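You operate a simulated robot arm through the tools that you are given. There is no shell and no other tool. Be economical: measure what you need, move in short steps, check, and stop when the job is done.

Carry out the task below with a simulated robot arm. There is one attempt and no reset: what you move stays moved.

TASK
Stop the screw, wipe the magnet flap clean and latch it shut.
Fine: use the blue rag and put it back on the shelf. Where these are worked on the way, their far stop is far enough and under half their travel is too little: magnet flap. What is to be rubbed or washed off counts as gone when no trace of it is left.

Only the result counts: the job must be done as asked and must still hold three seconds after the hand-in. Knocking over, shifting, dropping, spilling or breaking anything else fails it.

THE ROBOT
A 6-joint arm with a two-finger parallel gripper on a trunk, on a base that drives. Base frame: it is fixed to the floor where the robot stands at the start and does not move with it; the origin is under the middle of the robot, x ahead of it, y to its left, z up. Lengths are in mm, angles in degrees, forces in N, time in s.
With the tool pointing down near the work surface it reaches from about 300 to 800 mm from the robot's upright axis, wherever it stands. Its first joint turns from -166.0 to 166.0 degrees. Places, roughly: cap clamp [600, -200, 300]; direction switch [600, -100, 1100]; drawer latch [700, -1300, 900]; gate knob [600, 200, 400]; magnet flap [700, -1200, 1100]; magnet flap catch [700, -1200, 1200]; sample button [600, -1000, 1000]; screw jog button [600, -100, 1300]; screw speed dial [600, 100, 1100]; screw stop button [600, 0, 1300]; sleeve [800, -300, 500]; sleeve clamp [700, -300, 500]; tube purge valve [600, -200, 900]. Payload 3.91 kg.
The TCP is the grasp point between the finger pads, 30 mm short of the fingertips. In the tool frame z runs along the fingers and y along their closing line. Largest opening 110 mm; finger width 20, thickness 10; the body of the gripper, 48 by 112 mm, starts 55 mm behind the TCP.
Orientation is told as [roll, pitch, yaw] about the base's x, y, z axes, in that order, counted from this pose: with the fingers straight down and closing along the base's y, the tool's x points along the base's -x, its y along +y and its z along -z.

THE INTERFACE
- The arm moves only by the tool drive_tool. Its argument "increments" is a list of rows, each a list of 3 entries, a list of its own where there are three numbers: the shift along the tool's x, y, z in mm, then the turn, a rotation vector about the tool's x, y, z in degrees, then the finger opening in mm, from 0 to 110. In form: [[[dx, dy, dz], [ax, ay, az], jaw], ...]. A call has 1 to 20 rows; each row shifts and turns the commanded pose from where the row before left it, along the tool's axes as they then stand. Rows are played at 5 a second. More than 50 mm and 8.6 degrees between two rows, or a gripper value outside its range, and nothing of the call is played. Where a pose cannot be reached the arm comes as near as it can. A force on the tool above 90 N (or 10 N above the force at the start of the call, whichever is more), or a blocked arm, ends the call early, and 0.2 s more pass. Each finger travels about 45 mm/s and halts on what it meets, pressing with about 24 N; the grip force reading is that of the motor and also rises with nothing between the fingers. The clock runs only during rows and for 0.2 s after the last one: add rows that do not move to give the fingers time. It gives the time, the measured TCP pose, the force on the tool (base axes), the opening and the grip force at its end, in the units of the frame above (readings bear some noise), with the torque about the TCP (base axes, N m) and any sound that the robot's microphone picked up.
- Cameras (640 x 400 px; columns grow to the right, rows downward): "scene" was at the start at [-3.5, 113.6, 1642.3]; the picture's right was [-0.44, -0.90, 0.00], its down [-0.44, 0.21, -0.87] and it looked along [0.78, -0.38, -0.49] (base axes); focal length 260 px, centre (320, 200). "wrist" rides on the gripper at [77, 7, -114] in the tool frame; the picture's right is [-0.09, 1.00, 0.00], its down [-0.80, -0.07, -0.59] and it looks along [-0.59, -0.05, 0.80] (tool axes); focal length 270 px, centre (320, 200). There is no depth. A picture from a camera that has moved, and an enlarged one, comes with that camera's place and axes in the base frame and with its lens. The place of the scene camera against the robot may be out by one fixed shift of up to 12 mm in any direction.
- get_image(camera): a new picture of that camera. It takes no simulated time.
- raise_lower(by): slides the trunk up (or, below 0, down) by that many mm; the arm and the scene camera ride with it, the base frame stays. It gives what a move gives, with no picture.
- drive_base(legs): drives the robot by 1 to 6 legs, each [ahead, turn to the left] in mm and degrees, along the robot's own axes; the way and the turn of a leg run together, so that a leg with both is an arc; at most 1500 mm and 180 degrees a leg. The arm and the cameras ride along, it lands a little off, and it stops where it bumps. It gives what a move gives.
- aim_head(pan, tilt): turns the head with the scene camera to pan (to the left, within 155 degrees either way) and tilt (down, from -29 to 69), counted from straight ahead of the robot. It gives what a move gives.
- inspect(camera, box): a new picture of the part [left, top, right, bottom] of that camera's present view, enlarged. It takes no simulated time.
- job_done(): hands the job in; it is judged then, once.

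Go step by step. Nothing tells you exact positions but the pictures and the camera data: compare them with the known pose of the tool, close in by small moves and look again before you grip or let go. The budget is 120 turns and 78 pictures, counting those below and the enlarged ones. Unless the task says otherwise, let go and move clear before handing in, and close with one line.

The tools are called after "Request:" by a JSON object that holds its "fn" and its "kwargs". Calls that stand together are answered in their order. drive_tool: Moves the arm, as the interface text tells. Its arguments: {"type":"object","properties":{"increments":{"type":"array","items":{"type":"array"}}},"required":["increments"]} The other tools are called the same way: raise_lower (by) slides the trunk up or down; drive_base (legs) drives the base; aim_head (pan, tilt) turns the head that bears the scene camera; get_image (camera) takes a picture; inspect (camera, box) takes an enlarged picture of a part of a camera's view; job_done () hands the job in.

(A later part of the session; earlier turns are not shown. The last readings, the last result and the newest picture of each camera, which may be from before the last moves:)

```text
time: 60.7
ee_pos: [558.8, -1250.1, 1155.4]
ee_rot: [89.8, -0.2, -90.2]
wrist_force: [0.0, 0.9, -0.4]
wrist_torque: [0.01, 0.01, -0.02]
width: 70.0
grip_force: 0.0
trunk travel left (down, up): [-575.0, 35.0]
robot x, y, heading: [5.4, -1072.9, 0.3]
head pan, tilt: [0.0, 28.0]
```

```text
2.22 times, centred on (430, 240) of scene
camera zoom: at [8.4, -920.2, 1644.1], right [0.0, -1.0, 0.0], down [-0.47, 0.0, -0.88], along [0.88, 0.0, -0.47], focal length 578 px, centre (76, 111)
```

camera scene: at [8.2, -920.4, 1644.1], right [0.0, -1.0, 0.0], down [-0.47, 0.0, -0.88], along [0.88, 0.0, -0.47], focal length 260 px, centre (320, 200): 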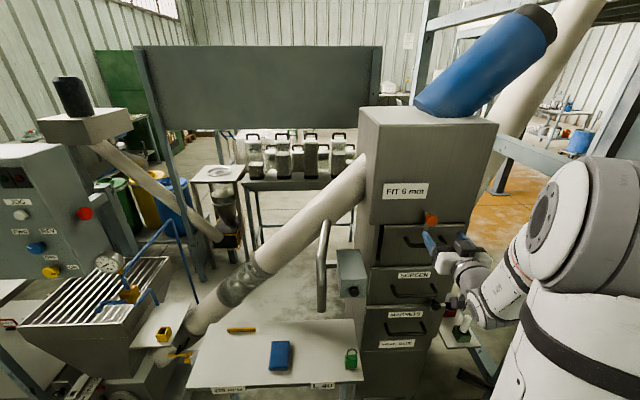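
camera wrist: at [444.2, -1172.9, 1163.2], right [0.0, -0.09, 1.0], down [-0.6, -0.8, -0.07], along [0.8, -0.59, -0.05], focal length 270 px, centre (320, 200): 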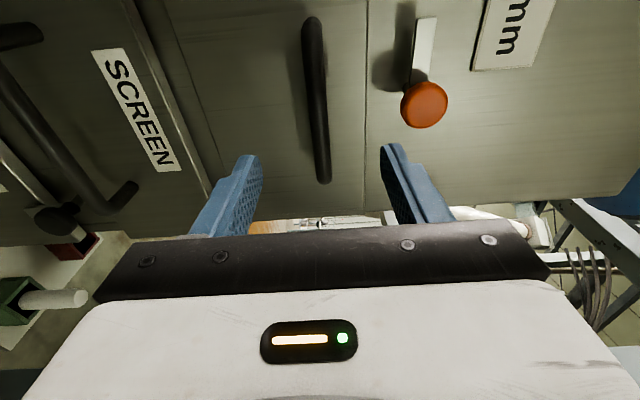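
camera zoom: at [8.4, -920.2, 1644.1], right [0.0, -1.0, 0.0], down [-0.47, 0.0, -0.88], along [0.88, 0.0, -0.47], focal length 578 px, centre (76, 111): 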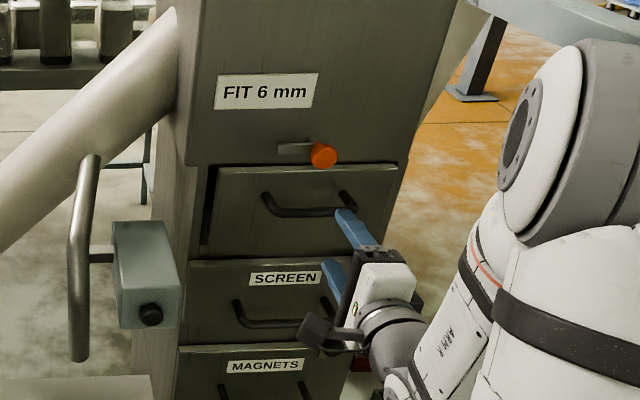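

Handle bar centre ≈ [662, -1248, 1156], well aligned. Advancing and closing on it.

Request:
{"fn": "drive_tool", "kwargs": {"increments": [[[0, 0, 35], [0, 0, 0], 70], [[0, 0, 35], [0, 0, 0], 70], [[0, 0, 22], [0, 0, 0], 70], [[0, 0, 0], [0, 0, 0], 70]]}}

Request:
{"fn": "get_image", "kwargs": {"camera": "wrist"}}

```text
time: 61.7
ee_pos: [649.4, -1248.5, 1157.9]
ee_rot: [89.9, -0.1, -90.1]
wrist_force: [-20.6, 0.3, -2.0]
wrist_torque: [0.01, -0.7, 0.19]
width: 68.8
grip_force: 0.2
trunk travel left (down, up): [-575.0, 35.0]
robot x, y, heading: [1.0, -1071.5, -0.0]
head pan, tilt: [0.0, 28.0]
```

```text
40 pictures are left
camera wrist: at [534.9, -1173.1, 1165.6], right [0.0, -0.09, 1.0], down [-0.6, -0.8, -0.07], along [0.8, -0.59, -0.05], focal length 270 px, centre (320, 200)
```

wrist: 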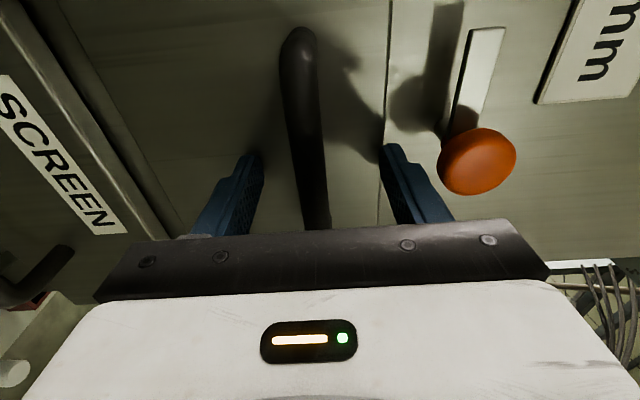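

Fingertips touch the face (x≈680), so the bar is about at the pads. Backing 5 mm and closing.

Request:
{"fn": "drive_tool", "kwargs": {"increments": [[[0, 0, -6], [0, 0, 0], 70], [[0, 0, 0], [0, 0, 0], 30], [[0, 0, 0], [0, 0, 0], 10], [[0, 0, 0], [0, 0, 0], 5], [[0, 0, 0], [0, 0, 0], 5], [[0, 0, 0], [0, 0, 0], 5], [[0, 0, 0], [0, 0, 0], 5]]}}

Request:
{"fn": "get_image", "kwargs": {"camera": "wrist"}}

```text
time: 63.3
ee_pos: [647.0, -1249.1, 1156.1]
ee_rot: [89.8, 0.0, -90.1]
wrist_force: [-2.5, -0.9, -7.8]
wrist_torque: [-0.02, -0.01, -0.06]
width: 13.3
grip_force: 45.0
trunk travel left (down, up): [-575.0, 35.0]
robot x, y, heading: [3.9, -1071.0, 0.2]
head pan, tilt: [0.0, 28.0]
```

```text
39 pictures are left
camera wrist: at [532.2, -1172.9, 1163.1], right [0.01, -0.09, 1.0], down [-0.6, -0.8, -0.07], along [0.8, -0.59, -0.06], focal length 270 px, centre (320, 200)
```

wrist: 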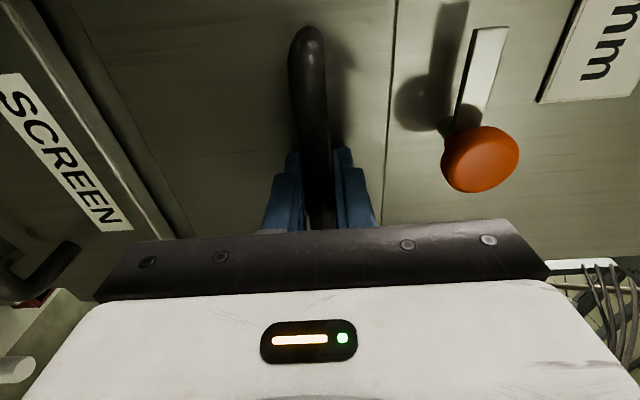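

Handle gripped. Testing a small pull to find how the flap moves.

Request:
{"fn": "drive_tool", "kwargs": {"increments": [[[0, 0, -10], [0, 0, 0], 5], [[0, -1, -10], [0, 0, 0], 5], [[0, -2, -10], [0, 0, 0], 5], [[0, 0, 0], [0, 0, 0], 5]]}}

Request:
{"fn": "get_image", "kwargs": {"camera": "wrist"}}

```text
time: 64.3
ee_pos: [624.2, -1250.1, 1144.6]
ee_rot: [89.1, 0.1, -89.9]
wrist_force: [29.2, 0.6, -43.8]
wrist_torque: [-0.14, -0.12, 0.21]
width: 13.4
grip_force: 45.2
trunk travel left (down, up): [-575.0, 35.0]
robot x, y, heading: [3.8, -1069.3, 0.0]
head pan, tilt: [0.0, 28.0]
```

```text
38 pictures are left
camera wrist: at [509.1, -1173.4, 1154.3], right [0.02, -0.09, 1.0], down [-0.6, -0.8, -0.06], along [0.8, -0.59, -0.07], focal length 270 px, centre (320, 200)
```

wrist: 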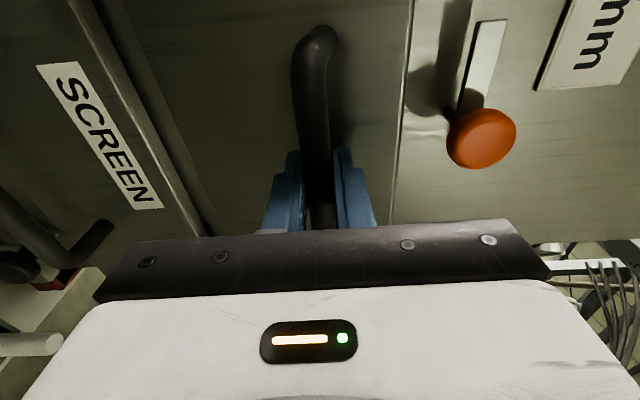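

The motion fits a bottom hinge at x≈685, z≈1051 with 112 mm radius. Following that arc while tilting the tool nose-up.

Request:
{"fn": "drive_tool", "kwargs": {"increments": [[[0, -12, -5], [0, 0, 0], 5], [[0, -11, -6], [-5, 0, 0], 5], [[0, -8.3, -8.2], [0, 0, 0], 5], [[0, -8.3, -8.2], [-5, 0, 0], 5], [[0, -9.4, -7], [0, 0, 0], 5], [[0, -9.4, -7], [-5, 0, 0], 5], [[0, 0, 0], [0, 0, 0], 5]]}}

```text
time: 65.9
ee_pos: [581.2, -1250.8, 1089.1]
ee_rot: [104.7, 0.0, -90.1]
wrist_force: [0.3, -8.4, -7.4]
wrist_torque: [0.54, 0.12, 0.04]
width: 13.4
grip_force: 44.8
trunk travel left (down, up): [-575.0, 35.0]
robot x, y, heading: [3.5, -1072.5, 0.0]
head pan, tilt: [0.0, 28.0]
```

Matches the predicted arc. Continuing to the far stop.

Request:
{"fn": "drive_tool", "kwargs": {"increments": [[[0, -10, -5.8], [0, 0, 0], 5], [[0, -10.2, -5.8], [-5, 0, 0], 5], [[0, -10.8, -4.7], [0, 0, 0], 5], [[0, -10.8, -4.7], [-5, 0, 0], 5], [[0, -11.2, -3], [0, 0, 0], 5], [[0, -11.2, -3], [-5, 0, 0], 5], [[0, 0, 0], [0, 0, 0], 5]]}}

Request:
{"fn": "get_image", "kwargs": {"camera": "wrist"}}

Request:
{"fn": "get_image", "kwargs": {"camera": "scene"}}

```text
time: 67.2
ee_pos: [583.9, -1254.3, 1046.6]
ee_rot: [115.2, 0.4, -89.2]
wrist_force: [-68.6, 16.4, 3.2]
wrist_torque: [-0.49, -0.87, 1.06]
width: 21.8
grip_force: 16.1
out of reach, approached as far as the arm can: row 4, 5, 6
trunk travel left (down, up): [-575.0, 35.0]
robot x, y, heading: [2.5, -1068.7, 0.4]
head pan, tilt: [0.0, 28.0]
stopped in row 6: the force on the tool passed its limit at 126 N (the readings are from after the stop); the commanded pose is now the measured one
```

```text
37 pictures are left
camera wrist: at [474.9, -1179.7, 1005.4], right [-0.42, -0.1, 0.9], down [-0.5, -0.81, -0.32], along [0.76, -0.58, 0.29], focal length 270 px, centre (320, 200)
```

wrist: 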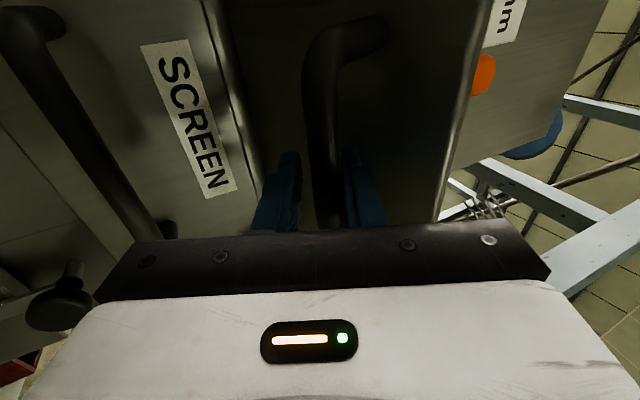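

```text
36 pictures are left
camera scene: at [-3.2, -918.1, 1644.0], right [0.0, -1.0, 0.0], down [-0.46, 0.0, -0.89], along [0.89, 0.0, -0.46], focal length 260 px, centre (320, 200)
```

scene: 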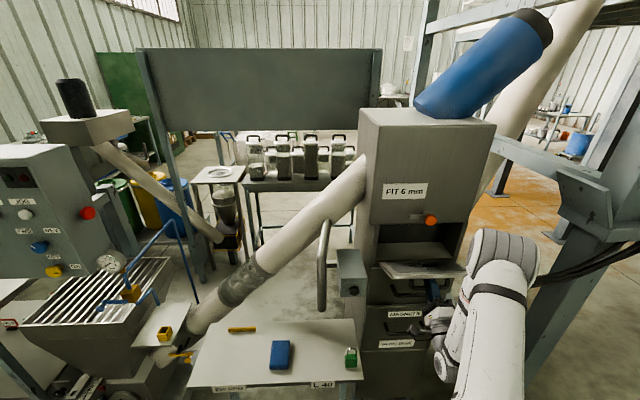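

The flap is nearly fully down. I'll open the fingers, back out, and inspect the inner face.

Request:
{"fn": "drive_tool", "kwargs": {"increments": [[[0, 0, 0], [0, 0, 0], 35], [[0, 0, 0], [0, 0, 45], 45]]}}

Request:
{"fn": "inspect", "kwargs": {"camera": "scene", "box": [360, 200, 490, 300]}}

```text
refused: row 2 steps farther than a row can; nothing moved
```

```text
4.00 times, centred on (425, 250) of scene
camera zoom: at [-3.2, -918.1, 1644.0], right [0.0, -1.0, 0.0], down [-0.46, 0.0, -0.89], along [0.89, 0.0, -0.46], focal length 1040 px, centre (-100, 0)
```

zoom: 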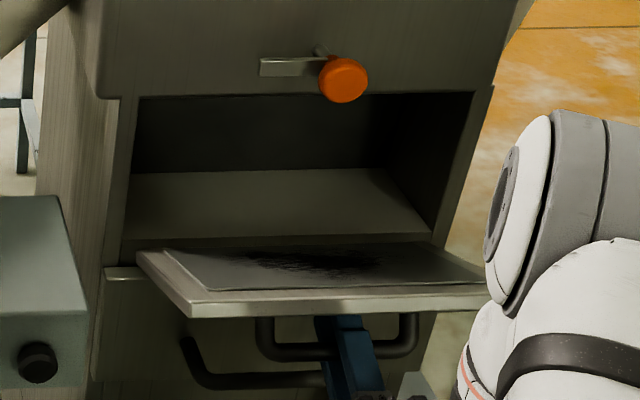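

The dirt is a black smear on the flap's inner plate. Opening the fingers and backing out.

Request:
{"fn": "drive_tool", "kwargs": {"increments": [[[0, 0, 0], [0, 0, 0], 35], [[0, 0, 0], [0, 0, 0], 40], [[0, 0, 0], [0, 0, 0], 40], [[0, 0, -20], [0, 0, 0], 40], [[0, 0, -20], [0, 0, 0], 40], [[0, 0, -20], [0, 0, 0], 40], [[0, 0, 0], [0, 0, 0], 40]]}}

Request:
{"fn": "get_image", "kwargs": {"camera": "wrist"}}

```text
time: 68.8
ee_pos: [587.2, -1254.9, 1044.4]
ee_rot: [114.7, 0.3, -89.3]
wrist_force: [-56.6, 23.1, -25.5]
wrist_torque: [-0.7, 1.78, 0.06]
width: 39.7
grip_force: 0.0
out of reach, approached as far as the arm can: row 4, 5, 6
trunk travel left (down, up): [-575.0, 35.0]
robot x, y, heading: [-0.1, -1069.9, -0.0]
head pan, tilt: [0.0, 28.0]
```

```text
34 pictures are left
camera wrist: at [478.9, -1179.6, 1003.4], right [-0.41, -0.1, 0.91], down [-0.5, -0.8, -0.32], along [0.76, -0.59, 0.28], focal length 270 px, centre (320, 200)
```

wrist: 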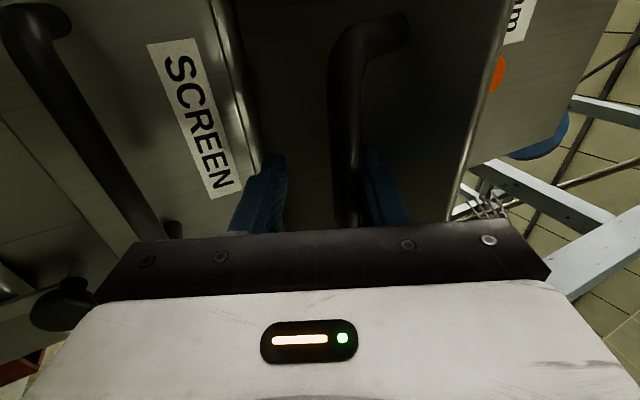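

The arm cannot fold further; I'll back the base out instead.

Request:
{"fn": "drive_base", "kwargs": {"legs": [[-40, 0]]}}

Request:
{"fn": "get_image", "kwargs": {"camera": "wrist"}}

```text
time: 69.7
ee_pos: [552.8, -1259.2, 1042.8]
ee_rot: [114.8, 0.2, -89.6]
wrist_force: [2.7, -0.6, -3.8]
wrist_torque: [0.05, 0.07, 0.03]
width: 40.5
grip_force: 0.6
trunk travel left (down, up): [-575.0, 35.0]
robot x, y, heading: [-34.6, -1071.6, 0.1]
head pan, tilt: [0.0, 28.0]
```

```text
33 pictures are left
camera wrist: at [446.2, -1182.9, 1002.2], right [-0.42, -0.09, 0.9], down [-0.5, -0.8, -0.32], along [0.76, -0.59, 0.29], focal length 270 px, centre (320, 200)
```

wrist: 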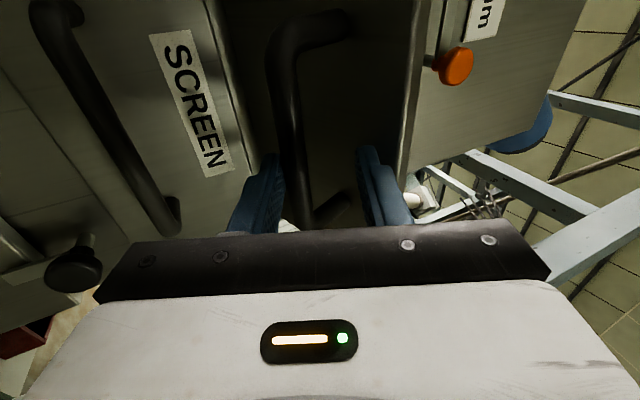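

Request:
{"fn": "drive_tool", "kwargs": {"increments": [[[0, -7, 0], [0, 0, 0], 40], [[0, 0, 0], [0, 0, 0], 40]]}}

Request:
{"fn": "drive_base", "kwargs": {"legs": [[-200, 0]]}}

Request:
{"fn": "get_image", "kwargs": {"camera": "scene"}}

```text
time: 70.3
ee_pos: [556.7, -1258.6, 1037.0]
ee_rot: [114.3, 0.2, -89.4]
wrist_force: [-7.1, -1.0, -4.9]
wrist_torque: [-0.09, -0.25, 0.07]
width: 39.5
grip_force: 0.1
trunk travel left (down, up): [-575.0, 35.0]
robot x, y, heading: [-37.4, -1073.9, 0.1]
head pan, tilt: [0.0, 28.0]
```

```text
time: 71.8
ee_pos: [360.9, -1256.8, 1038.3]
ee_rot: [114.5, 0.0, -89.5]
wrist_force: [0.2, 0.3, -0.7]
wrist_torque: [0.01, -0.01, -0.01]
width: 39.7
grip_force: 0.0
trunk travel left (down, up): [-575.0, 35.0]
robot x, y, heading: [-234.4, -1069.9, 0.0]
head pan, tilt: [0.0, 28.0]
```

```text
32 pictures are left
camera scene: at [-228.0, -920.7, 1644.1], right [0.0, -1.0, 0.0], down [-0.47, 0.0, -0.88], along [0.88, 0.0, -0.47], focal length 260 px, centre (320, 200)
```

scene: 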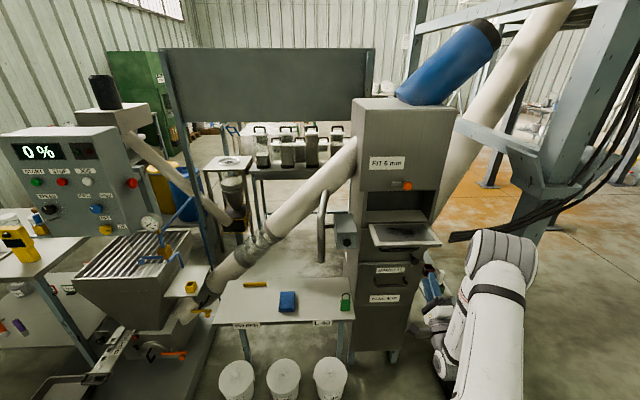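

Request:
{"fn": "inspect", "kwargs": {"camera": "scene", "box": [340, 170, 460, 270]}}

```text
4.00 times, centred on (400, 220) of scene
camera zoom: at [-228.0, -920.7, 1644.1], right [0.0, -1.0, 0.0], down [-0.47, 0.0, -0.88], along [0.88, 0.0, -0.47], focal length 1040 px, centre (0, 120)
```

zoom: 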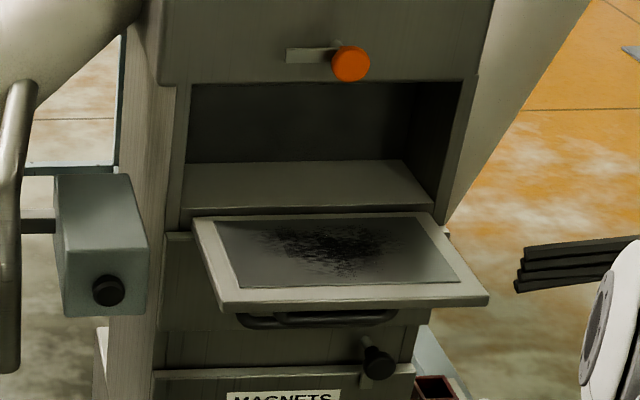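

The flap lies horizontal at its stop (plate top z≈1058, smear x 555–645, y −1170…−1330). Now I'll turn the tool downward again to fetch the rag.

Request:
{"fn": "drive_tool", "kwargs": {"increments": [[[0, 0, 0], [8.2, 0, 0], 80], [[0, 0, 0], [8.2, 0, 0], 80], [[0, 0, 0], [8.2, 0, 0], 80], [[0, 0, 0], [8.2, 0, 0], 80], [[0, 0, 0], [8.2, 0, 0], 80], [[0, 0, 0], [8.2, 0, 0], 80], [[0, 0, 0], [8.2, 0, 0], 80], [[0, 0, 0], [8.2, 0, 0], 80], [[0, 0, 0], [8.2, 0, 0], 80], [[0, 0, 0], [8.2, 0, 0], 80], [[0, 0, 0], [8.2, 0, 0], 80], [[0, 0, 0], [8.2, 0, 0], 80], [[0, 0, 0], [8.2, 0, 0], 80], [[0, 0, 0], [8.0, 0, 0], 80], [[0, 0, 0], [0, 0, 0], 80]]}}

Request:
{"fn": "drive_tool", "kwargs": {"increments": [[[0, 0, 0], [0, 0, -8.2], 80], [[0, 0, 0], [0, 0, -8.2], 80], [[0, 0, 0], [0, 0, -8.2], 80], [[0, 0, 0], [0, 0, -8.2], 80], [[0, 0, 0], [0, 0, -8.2], 80], [[0, 0, 0], [0, 0, -8.2], 80], [[0, 0, 0], [0, 0, -8.2], 80], [[0, 0, 0], [0, 0, -8.2], 80], [[0, 0, 0], [0, 0, -8.2], 80], [[0, 0, 0], [0, 0, -8.2], 80], [[0, 0, 0], [0, 0, -8.0], 80], [[0, 0, 0], [0, 0, 0], 80]]}}

```text
time: 75.0
ee_pos: [362.0, -1258.6, 1037.0]
ee_rot: [-0.3, 0.1, -89.4]
wrist_force: [-0.3, 0.8, 0.5]
wrist_torque: [-0.04, -0.02, 0.0]
width: 79.9
grip_force: 0.2
trunk travel left (down, up): [-575.0, 35.0]
robot x, y, heading: [-231.9, -1068.0, 0.1]
head pan, tilt: [0.0, 28.0]
```

```text
time: 77.6
ee_pos: [361.4, -1257.8, 1036.8]
ee_rot: [0.2, 0.2, 0.8]
wrist_force: [-0.8, 0.5, 0.2]
wrist_torque: [-0.01, 0.0, 0.0]
width: 80.3
grip_force: 0.0
trunk travel left (down, up): [-575.0, 35.0]
robot x, y, heading: [-233.2, -1074.1, 0.1]
head pan, tilt: [0.0, 28.0]
```

Now shifting the tool over to the shelf side, then driving ahead and lowering over the rag.

Request:
{"fn": "drive_tool", "kwargs": {"increments": [[[0, 48, 0], [0, 0, 0], 90], [[0, 48, 0], [0, 0, 0], 90], [[0, 48, 0], [0, 0, 0], 90], [[0, 48, 0], [0, 0, 0], 90], [[0, 48, 0], [0, 0, 0], 90], [[0, 48, 0], [0, 0, 0], 90], [[0, 48, 0], [0, 0, 0], 90], [[0, 48, 0], [0, 0, 0], 90], [[0, 48, 0], [0, 0, 0], 90], [[0, 48, 0], [0, 0, 0], 90], [[0, 0, 0], [0, 0, 0], 90]]}}

Request:
{"fn": "drive_base", "kwargs": {"legs": [[184, 0]]}}

Request:
{"fn": "raise_lower", "kwargs": {"by": -210}}

Request:
{"fn": "get_image", "kwargs": {"camera": "wrist"}}

```text
time: 80.0
ee_pos: [356.5, -777.3, 1037.6]
ee_rot: [0.2, 0.1, 0.6]
wrist_force: [0.0, 0.1, 0.1]
wrist_torque: [0.01, 0.02, 0.0]
width: 90.0
grip_force: 0.0
trunk travel left (down, up): [-575.0, 35.0]
robot x, y, heading: [-234.7, -1073.8, 0.3]
head pan, tilt: [0.0, 28.0]
```

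```text
time: 81.6
ee_pos: [541.2, -777.9, 1036.0]
ee_rot: [0.1, 0.2, 0.7]
wrist_force: [0.0, -0.2, -1.0]
wrist_torque: [-0.01, -0.01, 0.01]
width: 90.2
grip_force: 0.0
trunk travel left (down, up): [-575.0, 35.0]
robot x, y, heading: [-46.8, -1069.9, 0.2]
head pan, tilt: [0.0, 28.0]
```

```text
time: 83.8
ee_pos: [540.7, -778.6, 827.2]
ee_rot: [0.2, 0.1, 0.6]
wrist_force: [-0.7, -0.3, 0.8]
wrist_torque: [0.01, 0.05, -0.02]
width: 90.0
grip_force: 0.0
trunk travel left (down, up): [-365.0, 245.0]
robot x, y, heading: [-45.0, -1069.7, 0.1]
head pan, tilt: [0.0, 28.0]
```

```text
30 pictures are left
camera wrist: at [463.8, -773.0, 942.8], right [0.08, 1.0, 0.0], down [0.8, -0.06, 0.59], along [0.59, -0.04, -0.81], focal length 270 px, centre (320, 200)
```

wrist: 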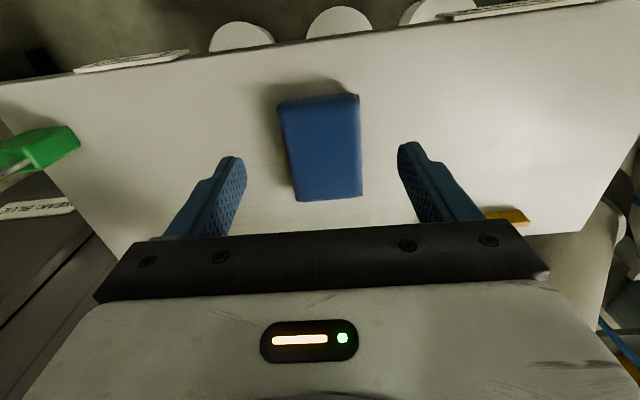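

Rag is centred near [588, -774] with ~5° yaw. Aligning and descending above it.

Request:
{"fn": "drive_tool", "kwargs": {"increments": [[[-25, 2, 20], [0, 0, -4.5], 95], [[-22, 2, 30], [0, 0, 0], 95], [[0, 0, 30], [0, 0, 0], 95], [[0, 0, 15], [0, 0, 0], 95], [[0, 0, 0], [0, 0, 0], 95]]}}

Request:
{"fn": "get_image", "kwargs": {"camera": "wrist"}}

Request:
{"fn": "inspect", "kwargs": {"camera": "scene", "box": [200, 220, 360, 340]}}

```text
time: 85.0
ee_pos: [587.3, -770.4, 731.2]
ee_rot: [0.2, 0.0, 5.1]
wrist_force: [-0.3, 0.9, 0.0]
wrist_torque: [-0.03, -0.01, -0.02]
width: 95.1
grip_force: 0.0
trunk travel left (down, up): [-365.0, 245.0]
robot x, y, heading: [-47.2, -1075.6, 0.2]
head pan, tilt: [0.0, 28.0]
```

```text
29 pictures are left
camera wrist: at [510.1, -772.7, 846.4], right [0.0, 1.0, 0.0], down [0.81, 0.0, 0.59], along [0.59, 0.0, -0.81], focal length 270 px, centre (320, 200)
```

wrist: 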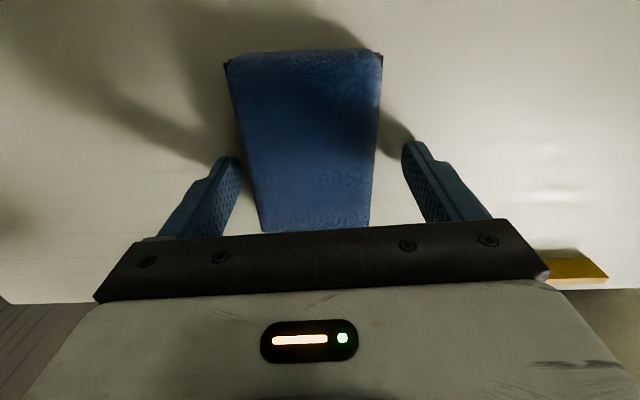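

```text
3.33 times, centred on (280, 280) of scene
camera zoom: at [-43.2, -920.3, 1434.0], right [0.0, -1.0, 0.0], down [-0.47, 0.0, -0.88], along [0.88, 0.0, -0.47], focal length 866 px, centre (453, -67)
```

zoom: 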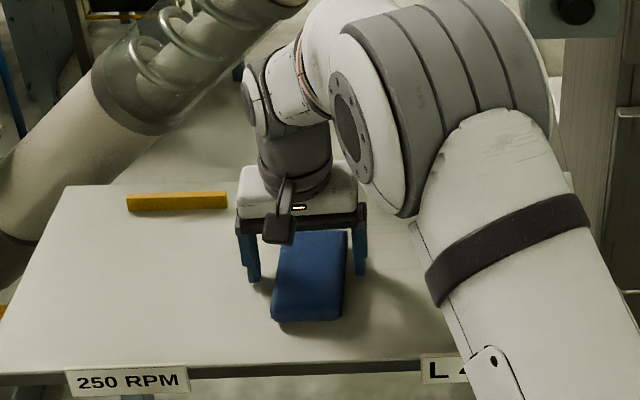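

Descending further in small steps, watching force.

Request:
{"fn": "drive_tool", "kwargs": {"increments": [[[0, -5, 5], [0, 0, 0], 95], [[0, 0, 5], [0, 0, 0], 95], [[0, 0, 0], [0, 0, 0], 95]]}}

Request:
{"fn": "drive_tool", "kwargs": {"increments": [[[0, 0, 4], [0, 0, 0], 95], [[0, 0, 4], [0, 0, 0], 95], [[0, 0, 0], [0, 0, 0], 95]]}}

Request:
{"fn": "inspect", "kwargs": {"camera": "scene", "box": [230, 260, 310, 320]}}

```text
time: 85.8
ee_pos: [587.2, -776.1, 730.1]
ee_rot: [0.4, -0.6, 5.0]
wrist_force: [-5.6, 11.9, 57.6]
wrist_torque: [-2.46, 0.44, -0.66]
width: 88.6
grip_force: 0.0
trunk travel left (down, up): [-365.0, 245.0]
robot x, y, heading: [-48.7, -1069.9, 0.2]
head pan, tilt: [0.0, 28.0]
```

```text
time: 86.4
ee_pos: [587.2, -774.1, 730.1]
ee_rot: [0.6, -1.0, 5.0]
wrist_force: [-29.5, 0.8, 43.4]
wrist_torque: [-2.15, 1.09, -1.65]
width: 93.4
grip_force: 0.2
trunk travel left (down, up): [-365.0, 245.0]
robot x, y, heading: [-48.9, -1071.6, 0.0]
head pan, tilt: [0.0, 28.0]
stopped in row 3: the force on the tool passed its limit at 91 N (the readings are from after the stop); the commanded pose is now the measured one
```

```text
6.67 times, centred on (270, 290) of scene
camera zoom: at [-51.7, -922.1, 1433.7], right [0.0, -1.0, 0.0], down [-0.46, 0.0, -0.89], along [0.89, 0.0, -0.46], focal length 1733 px, centre (653, -400)
```

zoom: 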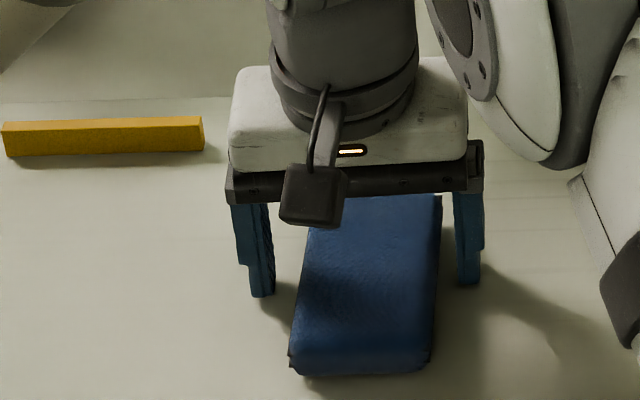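

Fingertips touched the shelf: its top is z≈700. Raise ~9 mm so some rag stands below the tips, then grip.

Request:
{"fn": "drive_tool", "kwargs": {"increments": [[[0, 0, -9], [0, 0, 0], 95], [[0, 0, 0], [0, 0, 0], 70], [[0, 0, 0], [0, 0, 0], 50], [[0, 0, 0], [0, 0, 0], 40], [[0, 0, 0], [0, 0, 0], 40], [[0, 0, 0], [0, 0, 0], 40]]}}

Request:
{"fn": "get_image", "kwargs": {"camera": "wrist"}}

```text
time: 87.8
ee_pos: [591.0, -773.3, 731.5]
ee_rot: [0.4, -0.7, 5.1]
wrist_force: [-0.2, -0.9, 0.8]
wrist_torque: [-0.02, 0.01, 0.0]
width: 67.7
grip_force: 24.1
trunk travel left (down, up): [-365.0, 245.0]
robot x, y, heading: [-51.0, -1071.9, 0.0]
head pan, tilt: [0.0, 28.0]
```

```text
26 pictures are left
camera wrist: at [512.6, -776.1, 846.9], right [0.0, 1.0, 0.01], down [0.8, 0.0, 0.6], along [0.6, 0.01, -0.8], focal length 270 px, centre (320, 200)
```

wrist: 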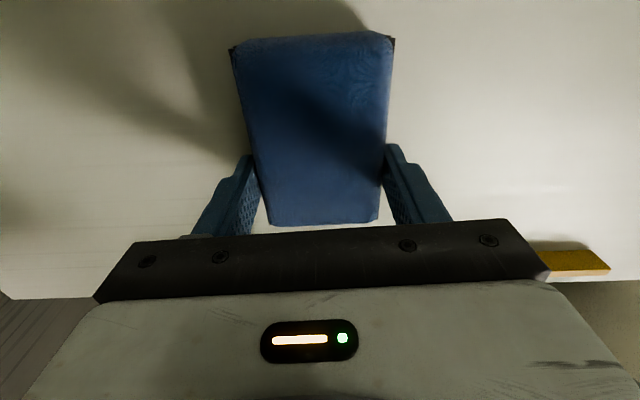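

Gripped at 68 mm, but tips are nearly flush with the shelf; I'll regrip 8 mm higher.

Request:
{"fn": "drive_tool", "kwargs": {"increments": [[[0, 0, 0], [0, 0, 0], 85], [[0, 0, 0], [0, 0, 0], 85], [[0, 0, -8], [0, 0, 0], 85], [[0, 0, 0], [0, 0.7, 0], 85], [[0, 0, 0], [0, 0, 0], 60], [[0, 0, 0], [0, 0, 0], 40], [[0, 0, 0], [0, 0, 0], 40], [[0, 0, 0], [0, 0, 0], 40]]}}

Request:
{"fn": "drive_tool", "kwargs": {"increments": [[[0, 0, -20], [0, 0, 0], 40], [[0, 0, -30], [0, 0, 0], 40], [[0, 0, -40], [0, 0, 0], 40], [[0, 0, 0], [0, 0, 0], 40]]}}

Request:
{"fn": "get_image", "kwargs": {"camera": "wrist"}}

```text
time: 89.6
ee_pos: [591.6, -776.1, 740.3]
ee_rot: [0.5, 0.0, 5.1]
wrist_force: [-0.4, -0.3, 1.4]
wrist_torque: [0.0, 0.05, -0.07]
width: 67.4
grip_force: 24.0
trunk travel left (down, up): [-365.0, 245.0]
robot x, y, heading: [-48.2, -1073.1, 0.1]
head pan, tilt: [0.0, 28.0]
```

```text
time: 90.6
ee_pos: [591.8, -774.1, 833.7]
ee_rot: [0.5, 0.0, 5.1]
wrist_force: [0.0, 0.3, 0.4]
wrist_torque: [0.02, 0.01, -0.02]
width: 39.7
grip_force: 0.0
trunk travel left (down, up): [-365.0, 245.0]
robot x, y, heading: [-51.0, -1074.7, 0.0]
head pan, tilt: [0.0, 28.0]
```

```text
25 pictures are left
camera wrist: at [514.4, -776.0, 948.1], right [0.0, 1.0, 0.01], down [0.8, 0.0, 0.59], along [0.59, 0.01, -0.8], focal length 270 px, centre (320, 200)
```

wrist: 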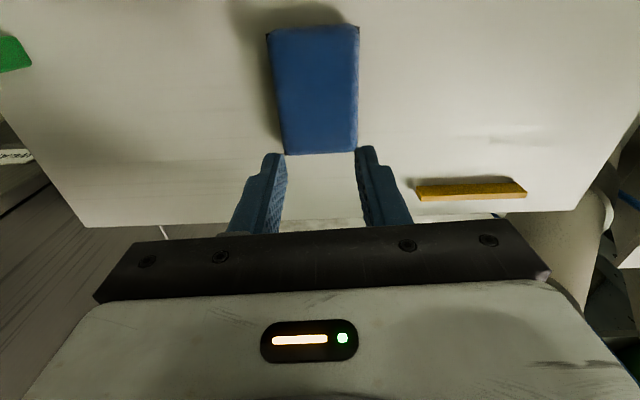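

The rag slipped out (grip too shallow); it stayed in place on the shelf. I'll regrip at its centre [579, -778] and deeper.

Request:
{"fn": "drive_tool", "kwargs": {"increments": [[[12, -3, 0], [0, 0, 0], 90], [[0, 0, 35], [0, 0, 0], 90], [[0, 0, 35], [0, 0, 0], 90], [[0, 0, 20], [0, 0, 0], 90], [[0, 0, 10.5], [0, 0, 0], 90], [[0, 0, 0], [0, 0, 0], 60], [[0, 0, 0], [0, 0, 0], 40], [[0, 0, 0], [0, 0, 0], 30], [[0, 0, 0], [0, 0, 0], 30], [[0, 0, 0], [0, 0, 0], 30]]}}

Request:
{"fn": "drive_tool", "kwargs": {"increments": [[[0, 0, -10], [0, 0, 0], 30], [[0, 0, -10], [0, 0, 0], 30], [[0, 0, 0], [0, 0, 0], 30]]}}

Request:
{"fn": "get_image", "kwargs": {"camera": "wrist"}}

```text
time: 92.8
ee_pos: [580.8, -778.8, 729.2]
ee_rot: [0.5, 0.0, 5.0]
wrist_force: [0.6, -0.6, 1.7]
wrist_torque: [0.04, -0.02, -0.01]
width: 67.4
grip_force: 23.9
trunk travel left (down, up): [-365.0, 245.0]
robot x, y, heading: [-51.5, -1072.5, -0.0]
head pan, tilt: [0.0, 28.0]
```

```text
time: 93.6
ee_pos: [580.8, -778.2, 750.0]
ee_rot: [0.3, -0.1, 5.0]
wrist_force: [-0.2, -0.1, -0.9]
wrist_torque: [0.01, 0.0, -0.01]
width: 67.4
grip_force: 24.2
trunk travel left (down, up): [-365.0, 245.0]
robot x, y, heading: [-48.9, -1069.4, 0.5]
head pan, tilt: [0.0, 28.0]
```

```text
24 pictures are left
camera wrist: at [502.8, -780.3, 865.5], right [0.0, 1.0, 0.01], down [0.8, 0.0, 0.59], along [0.59, 0.01, -0.8], focal length 270 px, centre (320, 200)
```

wrist: 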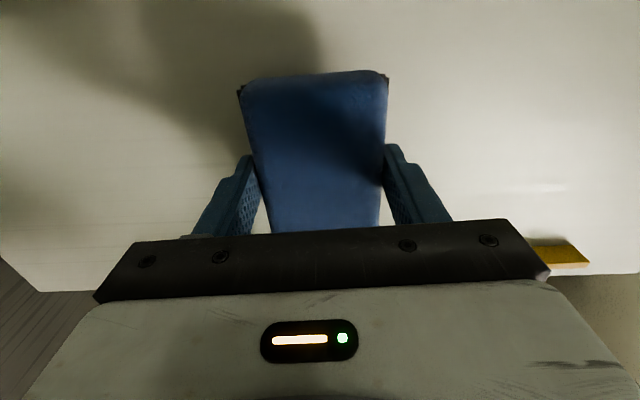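

Rag held. Raising, backing the base and bringing it over to the flap side.

Request:
{"fn": "raise_lower", "kwargs": {"by": 245}}

Request:
{"fn": "drive_base", "kwargs": {"legs": [[-190, 0]]}}

Request:
{"fn": "drive_tool", "kwargs": {"increments": [[[0, 0, -40], [0, 0, 0], 30], [[0, 0, -40], [0, 0, 0], 30], [[0, 0, -40], [0, 0, 0], 30], [[0, 0, -40], [0, 0, 0], 30], [[0, -46, 0], [0, 0, 5], 30], [[0, -46, 0], [0, 0, 0], 30], [[0, -46, 0], [0, 0, 0], 30], [[0, -46, 0], [0, 0, 0], 30], [[0, -46, 0], [0, 0, 0], 30], [[0, -46, 0], [0, 0, 0], 30], [[0, -46, 0], [0, 0, 0], 30], [[0, -46, 0], [0, 0, 0], 30], [[0, -46, 0], [0, 0, 0], 30], [[0, -40, 0], [0, 0, 0], 30], [[0, 0, 0], [0, 0, 0], 30]]}}

Request:
{"fn": "get_image", "kwargs": {"camera": "scene"}}

```text
time: 96.2
ee_pos: [580.9, -779.1, 995.5]
ee_rot: [0.4, 0.1, 5.1]
wrist_force: [-0.3, 0.2, -0.4]
wrist_torque: [0.01, -0.04, 0.0]
width: 67.0
grip_force: 23.1
trunk travel left (down, up): [-610.0, 0.0]
robot x, y, heading: [-51.6, -1072.3, 0.0]
head pan, tilt: [0.0, 28.0]
```

```text
time: 97.7
ee_pos: [387.4, -778.5, 996.2]
ee_rot: [0.5, -0.1, 5.2]
wrist_force: [-0.9, 0.6, -0.7]
wrist_torque: [-0.02, -0.04, 0.01]
width: 67.3
grip_force: 24.0
trunk travel left (down, up): [-610.0, 0.0]
robot x, y, heading: [-241.5, -1071.2, 0.1]
head pan, tilt: [0.0, 28.0]
```

```text
time: 100.9
ee_pos: [393.9, -1237.4, 1150.3]
ee_rot: [0.5, 0.0, 0.1]
wrist_force: [-1.4, -0.3, 0.0]
wrist_torque: [0.0, 0.03, -0.01]
width: 67.4
grip_force: 23.7
trunk travel left (down, up): [-610.0, 0.0]
robot x, y, heading: [-242.9, -1071.9, -0.1]
head pan, tilt: [0.0, 28.0]
```

```text
23 pictures are left
camera scene: at [-235.0, -920.4, 1679.0], right [0.0, -1.0, 0.0], down [-0.47, 0.0, -0.88], along [0.88, 0.0, -0.47], focal length 260 px, centre (320, 200)
```

scene: 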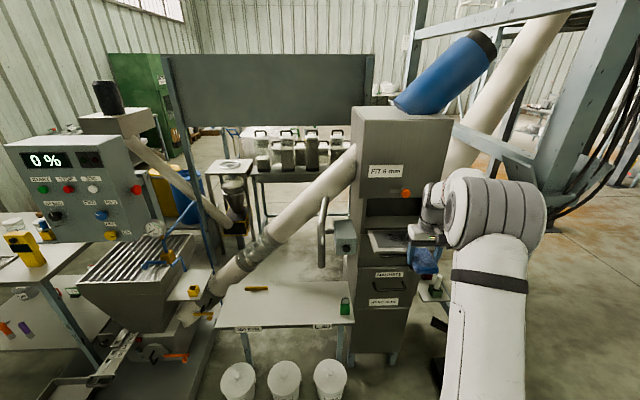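

Driving ahead a little and positioning the rag above the smear's left part.

Request:
{"fn": "drive_base", "kwargs": {"legs": [[110, 0]]}}

Request:
{"fn": "drive_tool", "kwargs": {"increments": [[[-30, 15, 0], [0, 0, 0], 30], [[-30, 20, 0], [0, 0, 0], 30], [[-26, 20, 0], [0, 0, 0], 30], [[0, 15, 25], [0, 0, 0], 30], [[0, 0, 0], [0, 0, 0], 30]]}}

Request:
{"fn": "get_image", "kwargs": {"camera": "wrist"}}

Request:
{"fn": "inspect", "kwargs": {"camera": "scene", "box": [330, 130, 490, 280]}}

```text
time: 102.1
ee_pos: [509.2, -1237.1, 1149.0]
ee_rot: [0.5, 0.1, 0.1]
wrist_force: [0.1, -0.3, -1.8]
wrist_torque: [0.0, 0.04, 0.02]
width: 67.3
grip_force: 23.6
trunk travel left (down, up): [-610.0, 0.0]
robot x, y, heading: [-131.4, -1071.9, -0.3]
head pan, tilt: [0.0, 28.0]
```

```text
time: 103.3
ee_pos: [592.0, -1165.4, 1125.3]
ee_rot: [0.4, -0.1, 0.1]
wrist_force: [1.0, 0.1, -0.8]
wrist_torque: [0.03, -0.01, -0.01]
width: 67.4
grip_force: 24.1
trunk travel left (down, up): [-610.0, 0.0]
robot x, y, heading: [-130.5, -1073.3, 0.2]
head pan, tilt: [0.0, 28.0]
```

```text
22 pictures are left
camera wrist: at [516.2, -1160.3, 1240.1], right [0.09, 1.0, 0.01], down [0.8, -0.07, 0.59], along [0.59, -0.05, -0.81], focal length 270 px, centre (320, 200)
```

wrist: 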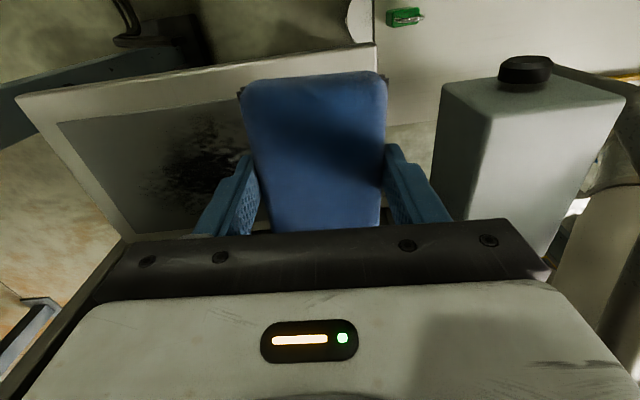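

```text
2.67 times, centred on (410, 205) of scene
camera zoom: at [-123.3, -920.6, 1679.1], right [0.0, -1.0, 0.0], down [-0.47, 0.0, -0.88], along [0.88, 0.0, -0.47], focal length 693 px, centre (80, 187)
```

zoom: 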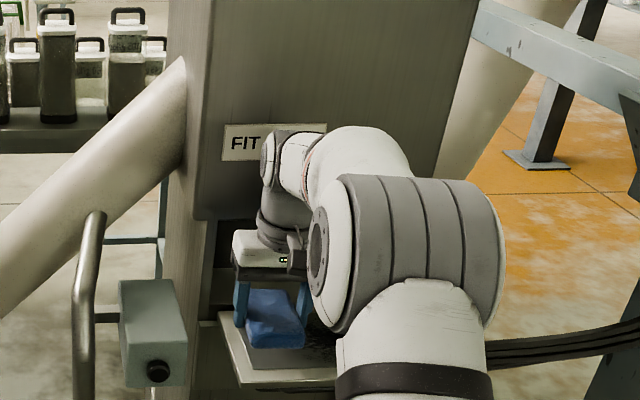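

Lowering onto the plate until light contact.

Request:
{"fn": "drive_tool", "kwargs": {"increments": [[[0, 0, 15], [0, 0, 0], 30], [[0, 0, 13], [0, 0, 0], 30], [[0, 0, 4], [0, 0, 0], 30], [[0, 0, 0], [0, 0, 0], 30]]}}

Request:
{"fn": "drive_tool", "kwargs": {"increments": [[[0, 0, 3], [0, 0, 0], 30], [[0, 0, 3], [0, 0, 0], 30], [[0, 0, 0], [0, 0, 0], 30]]}}

```text
time: 104.3
ee_pos: [593.3, -1166.5, 1093.0]
ee_rot: [0.5, 0.0, 0.1]
wrist_force: [0.0, -0.1, -0.9]
wrist_torque: [0.04, 0.0, 0.0]
width: 67.0
grip_force: 24.6
trunk travel left (down, up): [-610.0, 0.0]
robot x, y, heading: [-130.6, -1072.9, 0.0]
head pan, tilt: [0.0, 28.0]
```

```text
time: 105.1
ee_pos: [592.4, -1166.2, 1087.5]
ee_rot: [0.5, 0.1, 0.0]
wrist_force: [0.3, -0.3, -1.0]
wrist_torque: [0.01, 0.01, 0.01]
width: 67.4
grip_force: 23.7
trunk travel left (down, up): [-610.0, 0.0]
robot x, y, heading: [-129.9, -1068.8, 0.0]
head pan, tilt: [0.0, 28.0]
```

Request:
{"fn": "drive_tool", "kwargs": {"increments": [[[0, 0, 3], [0, 0, 0], 30], [[0, 0, 2], [0, 0, 0], 30], [[0, 0, 0], [0, 0, 0], 30]]}}

Request:
{"fn": "drive_tool", "kwargs": {"increments": [[[0, 0, 2], [0, 0, 0], 30], [[0, 0, 2], [0, 0, 0], 30], [[0, 0, 0], [0, 0, 0], 30]]}}

```text
time: 105.9
ee_pos: [592.3, -1168.0, 1083.1]
ee_rot: [0.4, 0.1, 0.2]
wrist_force: [1.1, -0.3, -0.2]
wrist_torque: [0.01, 0.02, 0.0]
width: 67.3
grip_force: 23.6
trunk travel left (down, up): [-610.0, 0.0]
robot x, y, heading: [-130.6, -1072.1, 0.2]
head pan, tilt: [0.0, 28.0]
```

```text
time: 106.7
ee_pos: [591.2, -1166.1, 1080.1]
ee_rot: [0.4, -0.2, 0.0]
wrist_force: [3.6, -2.1, 18.8]
wrist_torque: [-0.07, 0.21, -0.03]
width: 67.3
grip_force: 24.2
trunk travel left (down, up): [-610.0, 0.0]
robot x, y, heading: [-128.8, -1074.8, -0.0]
head pan, tilt: [0.0, 28.0]
```

Contact with ~19 N. Wiping along −y across the plate and back.

Request:
{"fn": "drive_tool", "kwargs": {"increments": [[[0, -18, 0], [0, 0, 0], 30], [[0, -18, 0], [0, 0, 0], 30], [[0, -18, 0], [0, 0, 0], 30], [[0, -18, 0], [0, 0, 0], 30], [[0, -18, 0], [0, 0, 0], 30], [[0, -18, 0], [0, 0, 0], 30], [[0, -18, 0], [0, 0, 0], 30], [[0, -18, 0], [0, 0, 0], 30], [[0, 0, 0], [0, 0, 0], 30]]}}

Request:
{"fn": "get_image", "kwargs": {"camera": "wrist"}}

```text
time: 108.7
ee_pos: [589.3, -1309.7, 1080.7]
ee_rot: [0.2, -0.2, 0.0]
wrist_force: [-0.2, 8.9, 29.4]
wrist_torque: [0.51, -0.06, 0.1]
width: 67.4
grip_force: 23.1
trunk travel left (down, up): [-610.0, 0.0]
robot x, y, heading: [-128.9, -1072.4, 0.2]
head pan, tilt: [0.0, 28.0]
```

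```text
20 pictures are left
camera wrist: at [512.2, -1304.4, 1195.7], right [0.09, 1.0, 0.01], down [0.8, -0.07, 0.6], along [0.59, -0.05, -0.8], focal length 270 px, centre (320, 200)
```

wrist: 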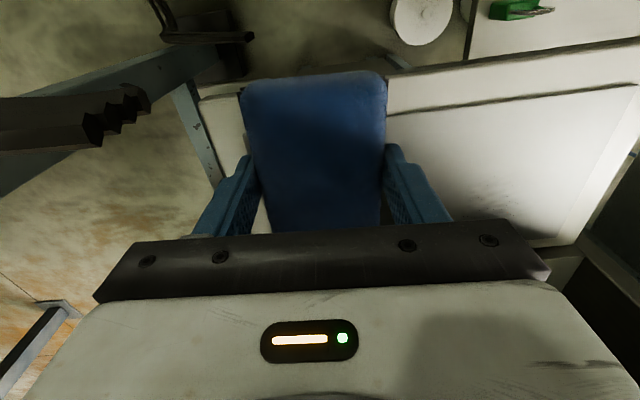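

Most of the smear came off; a trace remains toward the hinge. Return stroke 14 mm further in.

Request:
{"fn": "drive_tool", "kwargs": {"increments": [[[0, -12, 0], [0, 0, 0], 30], [[-7, 0, 0], [0, 0, 0], 30], [[-7, 0, 0], [0, 0, 0], 30], [[0, 18, 0], [0, 0, 0], 30], [[0, 18, 0], [0, 0, 0], 30], [[0, 18, 0], [0, 0, 0], 30], [[0, 18, 0], [0, 0, 0], 30], [[0, 18, 0], [0, 0, 0], 30], [[0, 18, 0], [0, 0, 0], 30], [[0, 18, 0], [0, 0, 0], 30], [[0, 18, 0], [0, 0, 0], 30], [[0, 12, 0], [0, 0, 0], 30], [[0, 0, 0], [0, 0, 0], 30]]}}

Request:
{"fn": "get_image", "kwargs": {"camera": "wrist"}}

```text
time: 111.5
ee_pos: [602.2, -1167.3, 1081.2]
ee_rot: [0.6, -0.2, 0.0]
wrist_force: [0.0, -19.0, 30.5]
wrist_torque: [-1.38, -0.01, -0.07]
width: 67.4
grip_force: 23.9
trunk travel left (down, up): [-610.0, 0.0]
robot x, y, heading: [-130.5, -1072.7, -0.1]
head pan, tilt: [0.0, 28.0]
```

```text
19 pictures are left
camera wrist: at [525.5, -1162.6, 1195.8], right [0.09, 1.0, 0.01], down [0.8, -0.08, 0.6], along [0.59, -0.04, -0.8], focal length 270 px, centre (320, 200)
```

wrist: 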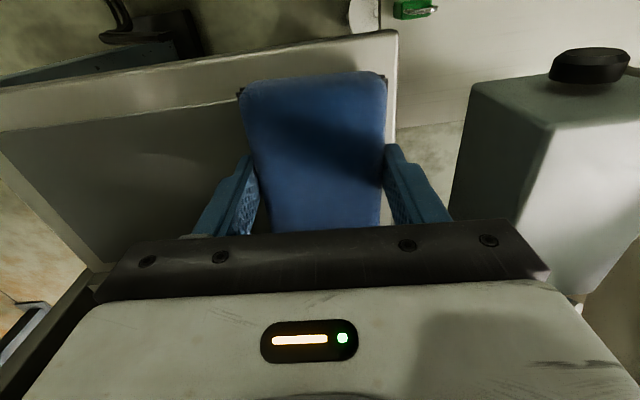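

Looks clean from here. One more pass further in and one nearer out for safety, then lift and check.

Request:
{"fn": "drive_tool", "kwargs": {"increments": [[[-6, 0, 0], [0, 0, 0], 30], [[0, -20, 0], [0, 0, 0], 30], [[0, -20, 0], [0, 0, 0], 30], [[0, -20, 0], [0, 0, 0], 30], [[0, -20, 0], [0, 0, 0], 30], [[0, -20, 0], [0, 0, 0], 30], [[0, -20, 0], [0, 0, 0], 30], [[0, -20, 0], [0, 0, 0], 30], [[0, -16, 0], [0, 0, 0], 30], [[15, 0, 0], [0, 0, 0], 30], [[15, 0, 0], [0, 0, 0], 30], [[0, 20, 0], [0, 0, 0], 30], [[0, 20, 0], [0, 0, 0], 30], [[0, 20, 0], [0, 0, 0], 30], [[0, 20, 0], [0, 0, 0], 30], [[0, 20, 0], [0, 0, 0], 30], [[0, 20, 0], [0, 0, 0], 30], [[0, 20, 0], [0, 0, 0], 30], [[0, 16, 0], [0, 0, 0], 30], [[0, 0, 0], [0, 0, 0], 30]]}}

Request:
{"fn": "drive_tool", "kwargs": {"increments": [[[0, 0, -30], [0, 0, 0], 30], [[10, 0, -30], [0, 0, 0], 30], [[40, 0, -10], [0, 0, 0], 30], [[45, 0, 0], [0, 0, 0], 30], [[45, 0, 0], [0, 0, 0], 30], [[0, 0, 0], [0, 0, 0], 30]]}}

Request:
{"fn": "drive_base", "kwargs": {"legs": [[-110, 0]]}}

Request:
{"fn": "drive_tool", "kwargs": {"increments": [[[0, 46, 0], [0, 0, 0], 30], [[0, 46, 0], [0, 0, 0], 30], [[0, 46, 0], [0, 0, 0], 30], [[0, 46, 0], [0, 0, 0], 30], [[0, 46, 0], [0, 0, 0], 30], [[0, 46, 0], [0, 0, 0], 30], [[0, 46, 0], [0, 0, 0], 30], [[0, 46, 0], [0, 0, 0], 30], [[0, 15, 0], [0, 0, -5], 30], [[0, 0, 0], [0, 0, 0], 30]]}}

Request:
{"fn": "inspect", "kwargs": {"camera": "scene", "box": [340, 160, 460, 280]}}

```text
time: 115.7
ee_pos: [579.6, -1168.0, 1080.0]
ee_rot: [0.5, -0.2, 0.1]
wrist_force: [-1.0, -20.9, 33.6]
wrist_torque: [-1.55, 0.23, 0.05]
width: 67.4
grip_force: 24.1
trunk travel left (down, up): [-610.0, 0.0]
robot x, y, heading: [-130.1, -1075.7, 0.3]
head pan, tilt: [0.0, 28.0]
```

```text
time: 117.1
ee_pos: [443.9, -1165.4, 1148.6]
ee_rot: [0.5, 0.1, 0.1]
wrist_force: [0.1, -0.1, 0.0]
wrist_torque: [0.02, -0.02, 0.0]
width: 67.2
grip_force: 23.6
trunk travel left (down, up): [-610.0, 0.0]
robot x, y, heading: [-129.8, -1070.9, -0.2]
head pan, tilt: [0.0, 28.0]
```

```text
time: 118.3
ee_pos: [330.8, -1164.9, 1149.7]
ee_rot: [0.5, -0.1, 0.1]
wrist_force: [0.0, 0.1, -1.4]
wrist_torque: [-0.01, -0.02, -0.02]
width: 67.1
grip_force: 23.4
trunk travel left (down, up): [-610.0, 0.0]
robot x, y, heading: [-240.0, -1072.2, 0.0]
head pan, tilt: [0.0, 28.0]
```

```text
time: 120.5
ee_pos: [331.1, -782.1, 1152.4]
ee_rot: [0.5, 0.0, 5.1]
wrist_force: [-0.9, 0.7, -1.9]
wrist_torque: [0.04, 0.01, 0.01]
width: 67.1
grip_force: 23.7
trunk travel left (down, up): [-610.0, 0.0]
robot x, y, heading: [-243.4, -1072.7, 0.1]
head pan, tilt: [0.0, 28.0]
```

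```text
3.33 times, centred on (400, 220) of scene
camera zoom: at [-234.7, -920.6, 1679.1], right [0.0, -1.0, 0.0], down [-0.47, 0.0, -0.88], along [0.88, 0.0, -0.47], focal length 866 px, centre (53, 133)
```

zoom: 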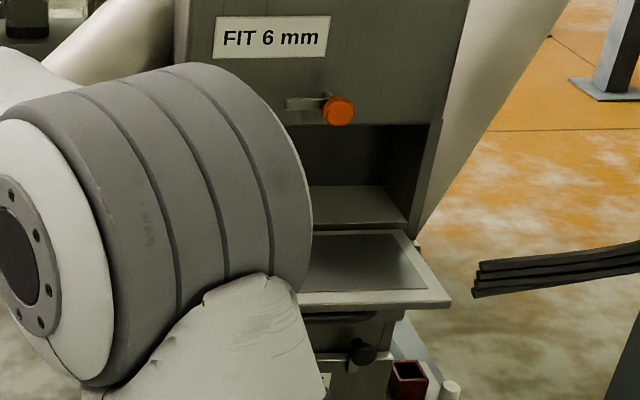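

The visible plate is clean. Returning the rag: drive ahead and lower to its old spot.

Request:
{"fn": "drive_tool", "kwargs": {"increments": [[[0, 0, 40], [0, 0, 0], 30], [[0, 0, 40], [0, 0, 0], 30], [[0, 0, 40], [0, 0, 0], 30], [[0, 0, 36], [0, 0, 0], 30], [[0, 0, 0], [0, 0, 0], 30]]}}

Request:
{"fn": "drive_base", "kwargs": {"legs": [[190, 0]]}}

Request:
{"fn": "raise_lower", "kwargs": {"by": -210}}

Request:
{"fn": "drive_tool", "kwargs": {"increments": [[[-30, 3, 0], [0, 0, 0], 30], [[-29, 3, 0], [0, 0, 0], 30], [[0, 0, 0], [0, 0, 0], 30]]}}

Request:
{"fn": "get_image", "kwargs": {"camera": "wrist"}}

```text
time: 121.7
ee_pos: [333.2, -782.3, 996.0]
ee_rot: [0.5, 0.0, 5.0]
wrist_force: [-0.4, 0.8, 0.0]
wrist_torque: [0.02, 0.01, -0.02]
width: 67.4
grip_force: 24.0
trunk travel left (down, up): [-610.0, 0.0]
robot x, y, heading: [-243.6, -1071.4, 0.0]
head pan, tilt: [0.0, 28.0]
```

```text
time: 123.3
ee_pos: [527.3, -779.8, 994.5]
ee_rot: [0.5, 0.0, 5.0]
wrist_force: [-0.1, 0.2, -1.4]
wrist_torque: [-0.02, 0.04, 0.04]
width: 66.8
grip_force: 24.3
trunk travel left (down, up): [-610.0, 0.0]
robot x, y, heading: [-48.4, -1072.8, -0.2]
head pan, tilt: [0.0, 28.0]
```

```text
time: 125.6
ee_pos: [526.5, -780.9, 786.1]
ee_rot: [0.5, 0.0, 5.0]
wrist_force: [0.1, 0.3, 0.1]
wrist_torque: [-0.05, 0.02, 0.0]
width: 67.0
grip_force: 23.8
trunk travel left (down, up): [-400.0, 210.0]
robot x, y, heading: [-48.8, -1069.6, 0.3]
head pan, tilt: [0.0, 28.0]
```

```text
time: 126.4
ee_pos: [585.0, -770.9, 784.7]
ee_rot: [0.6, 0.0, 5.1]
wrist_force: [0.0, -0.2, -1.4]
wrist_torque: [0.01, -0.02, 0.02]
width: 67.3
grip_force: 24.1
trunk travel left (down, up): [-400.0, 210.0]
robot x, y, heading: [-48.1, -1069.5, 0.2]
head pan, tilt: [0.0, 28.0]
```

```text
17 pictures are left
camera wrist: at [507.8, -772.5, 900.4], right [0.0, 1.0, 0.01], down [0.8, 0.0, 0.59], along [0.59, 0.01, -0.8], focal length 270 px, centre (320, 200)
```

wrist: 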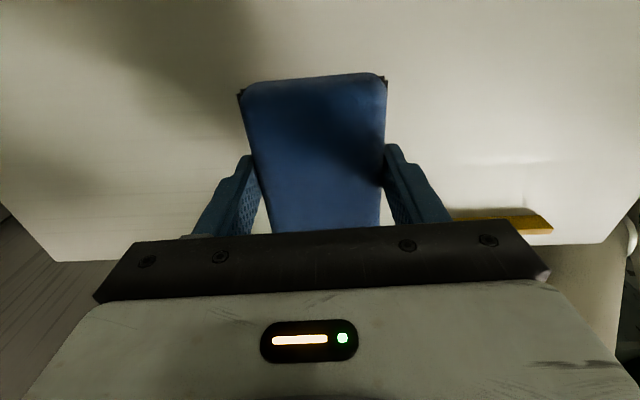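

Over the old spot; a small correction, then lowering to the shelf.

Request:
{"fn": "drive_tool", "kwargs": {"increments": [[[3, -7, 15], [0, 0, 0], 30], [[0, 0, 20], [0, 0, 0], 30], [[0, 0, 14], [0, 0, 0], 30], [[0, 0, 3], [0, 0, 0], 30], [[0, 0, 0], [0, 0, 0], 30]]}}

```text
time: 127.6
ee_pos: [583.1, -776.3, 733.3]
ee_rot: [0.5, 0.0, 5.1]
wrist_force: [-1.0, 0.8, -0.5]
wrist_torque: [0.01, 0.02, 0.0]
width: 67.3
grip_force: 24.2
trunk travel left (down, up): [-400.0, 210.0]
robot x, y, heading: [-49.7, -1074.5, 0.2]
head pan, tilt: [0.0, 28.0]
```

Request:
{"fn": "drive_tool", "kwargs": {"increments": [[[0, 0, 2], [0, 0, 0], 30], [[0, 0, 1.5], [0, 0, 0], 30], [[0, 0, 0], [0, 0, 0], 30]]}}

```text
time: 128.4
ee_pos: [583.2, -776.4, 729.9]
ee_rot: [0.5, -0.1, 5.2]
wrist_force: [1.0, -1.7, 7.4]
wrist_torque: [0.0, -0.01, -0.01]
width: 67.3
grip_force: 24.2
trunk travel left (down, up): [-400.0, 210.0]
robot x, y, heading: [-46.7, -1070.8, 0.0]
head pan, tilt: [0.0, 28.0]
```

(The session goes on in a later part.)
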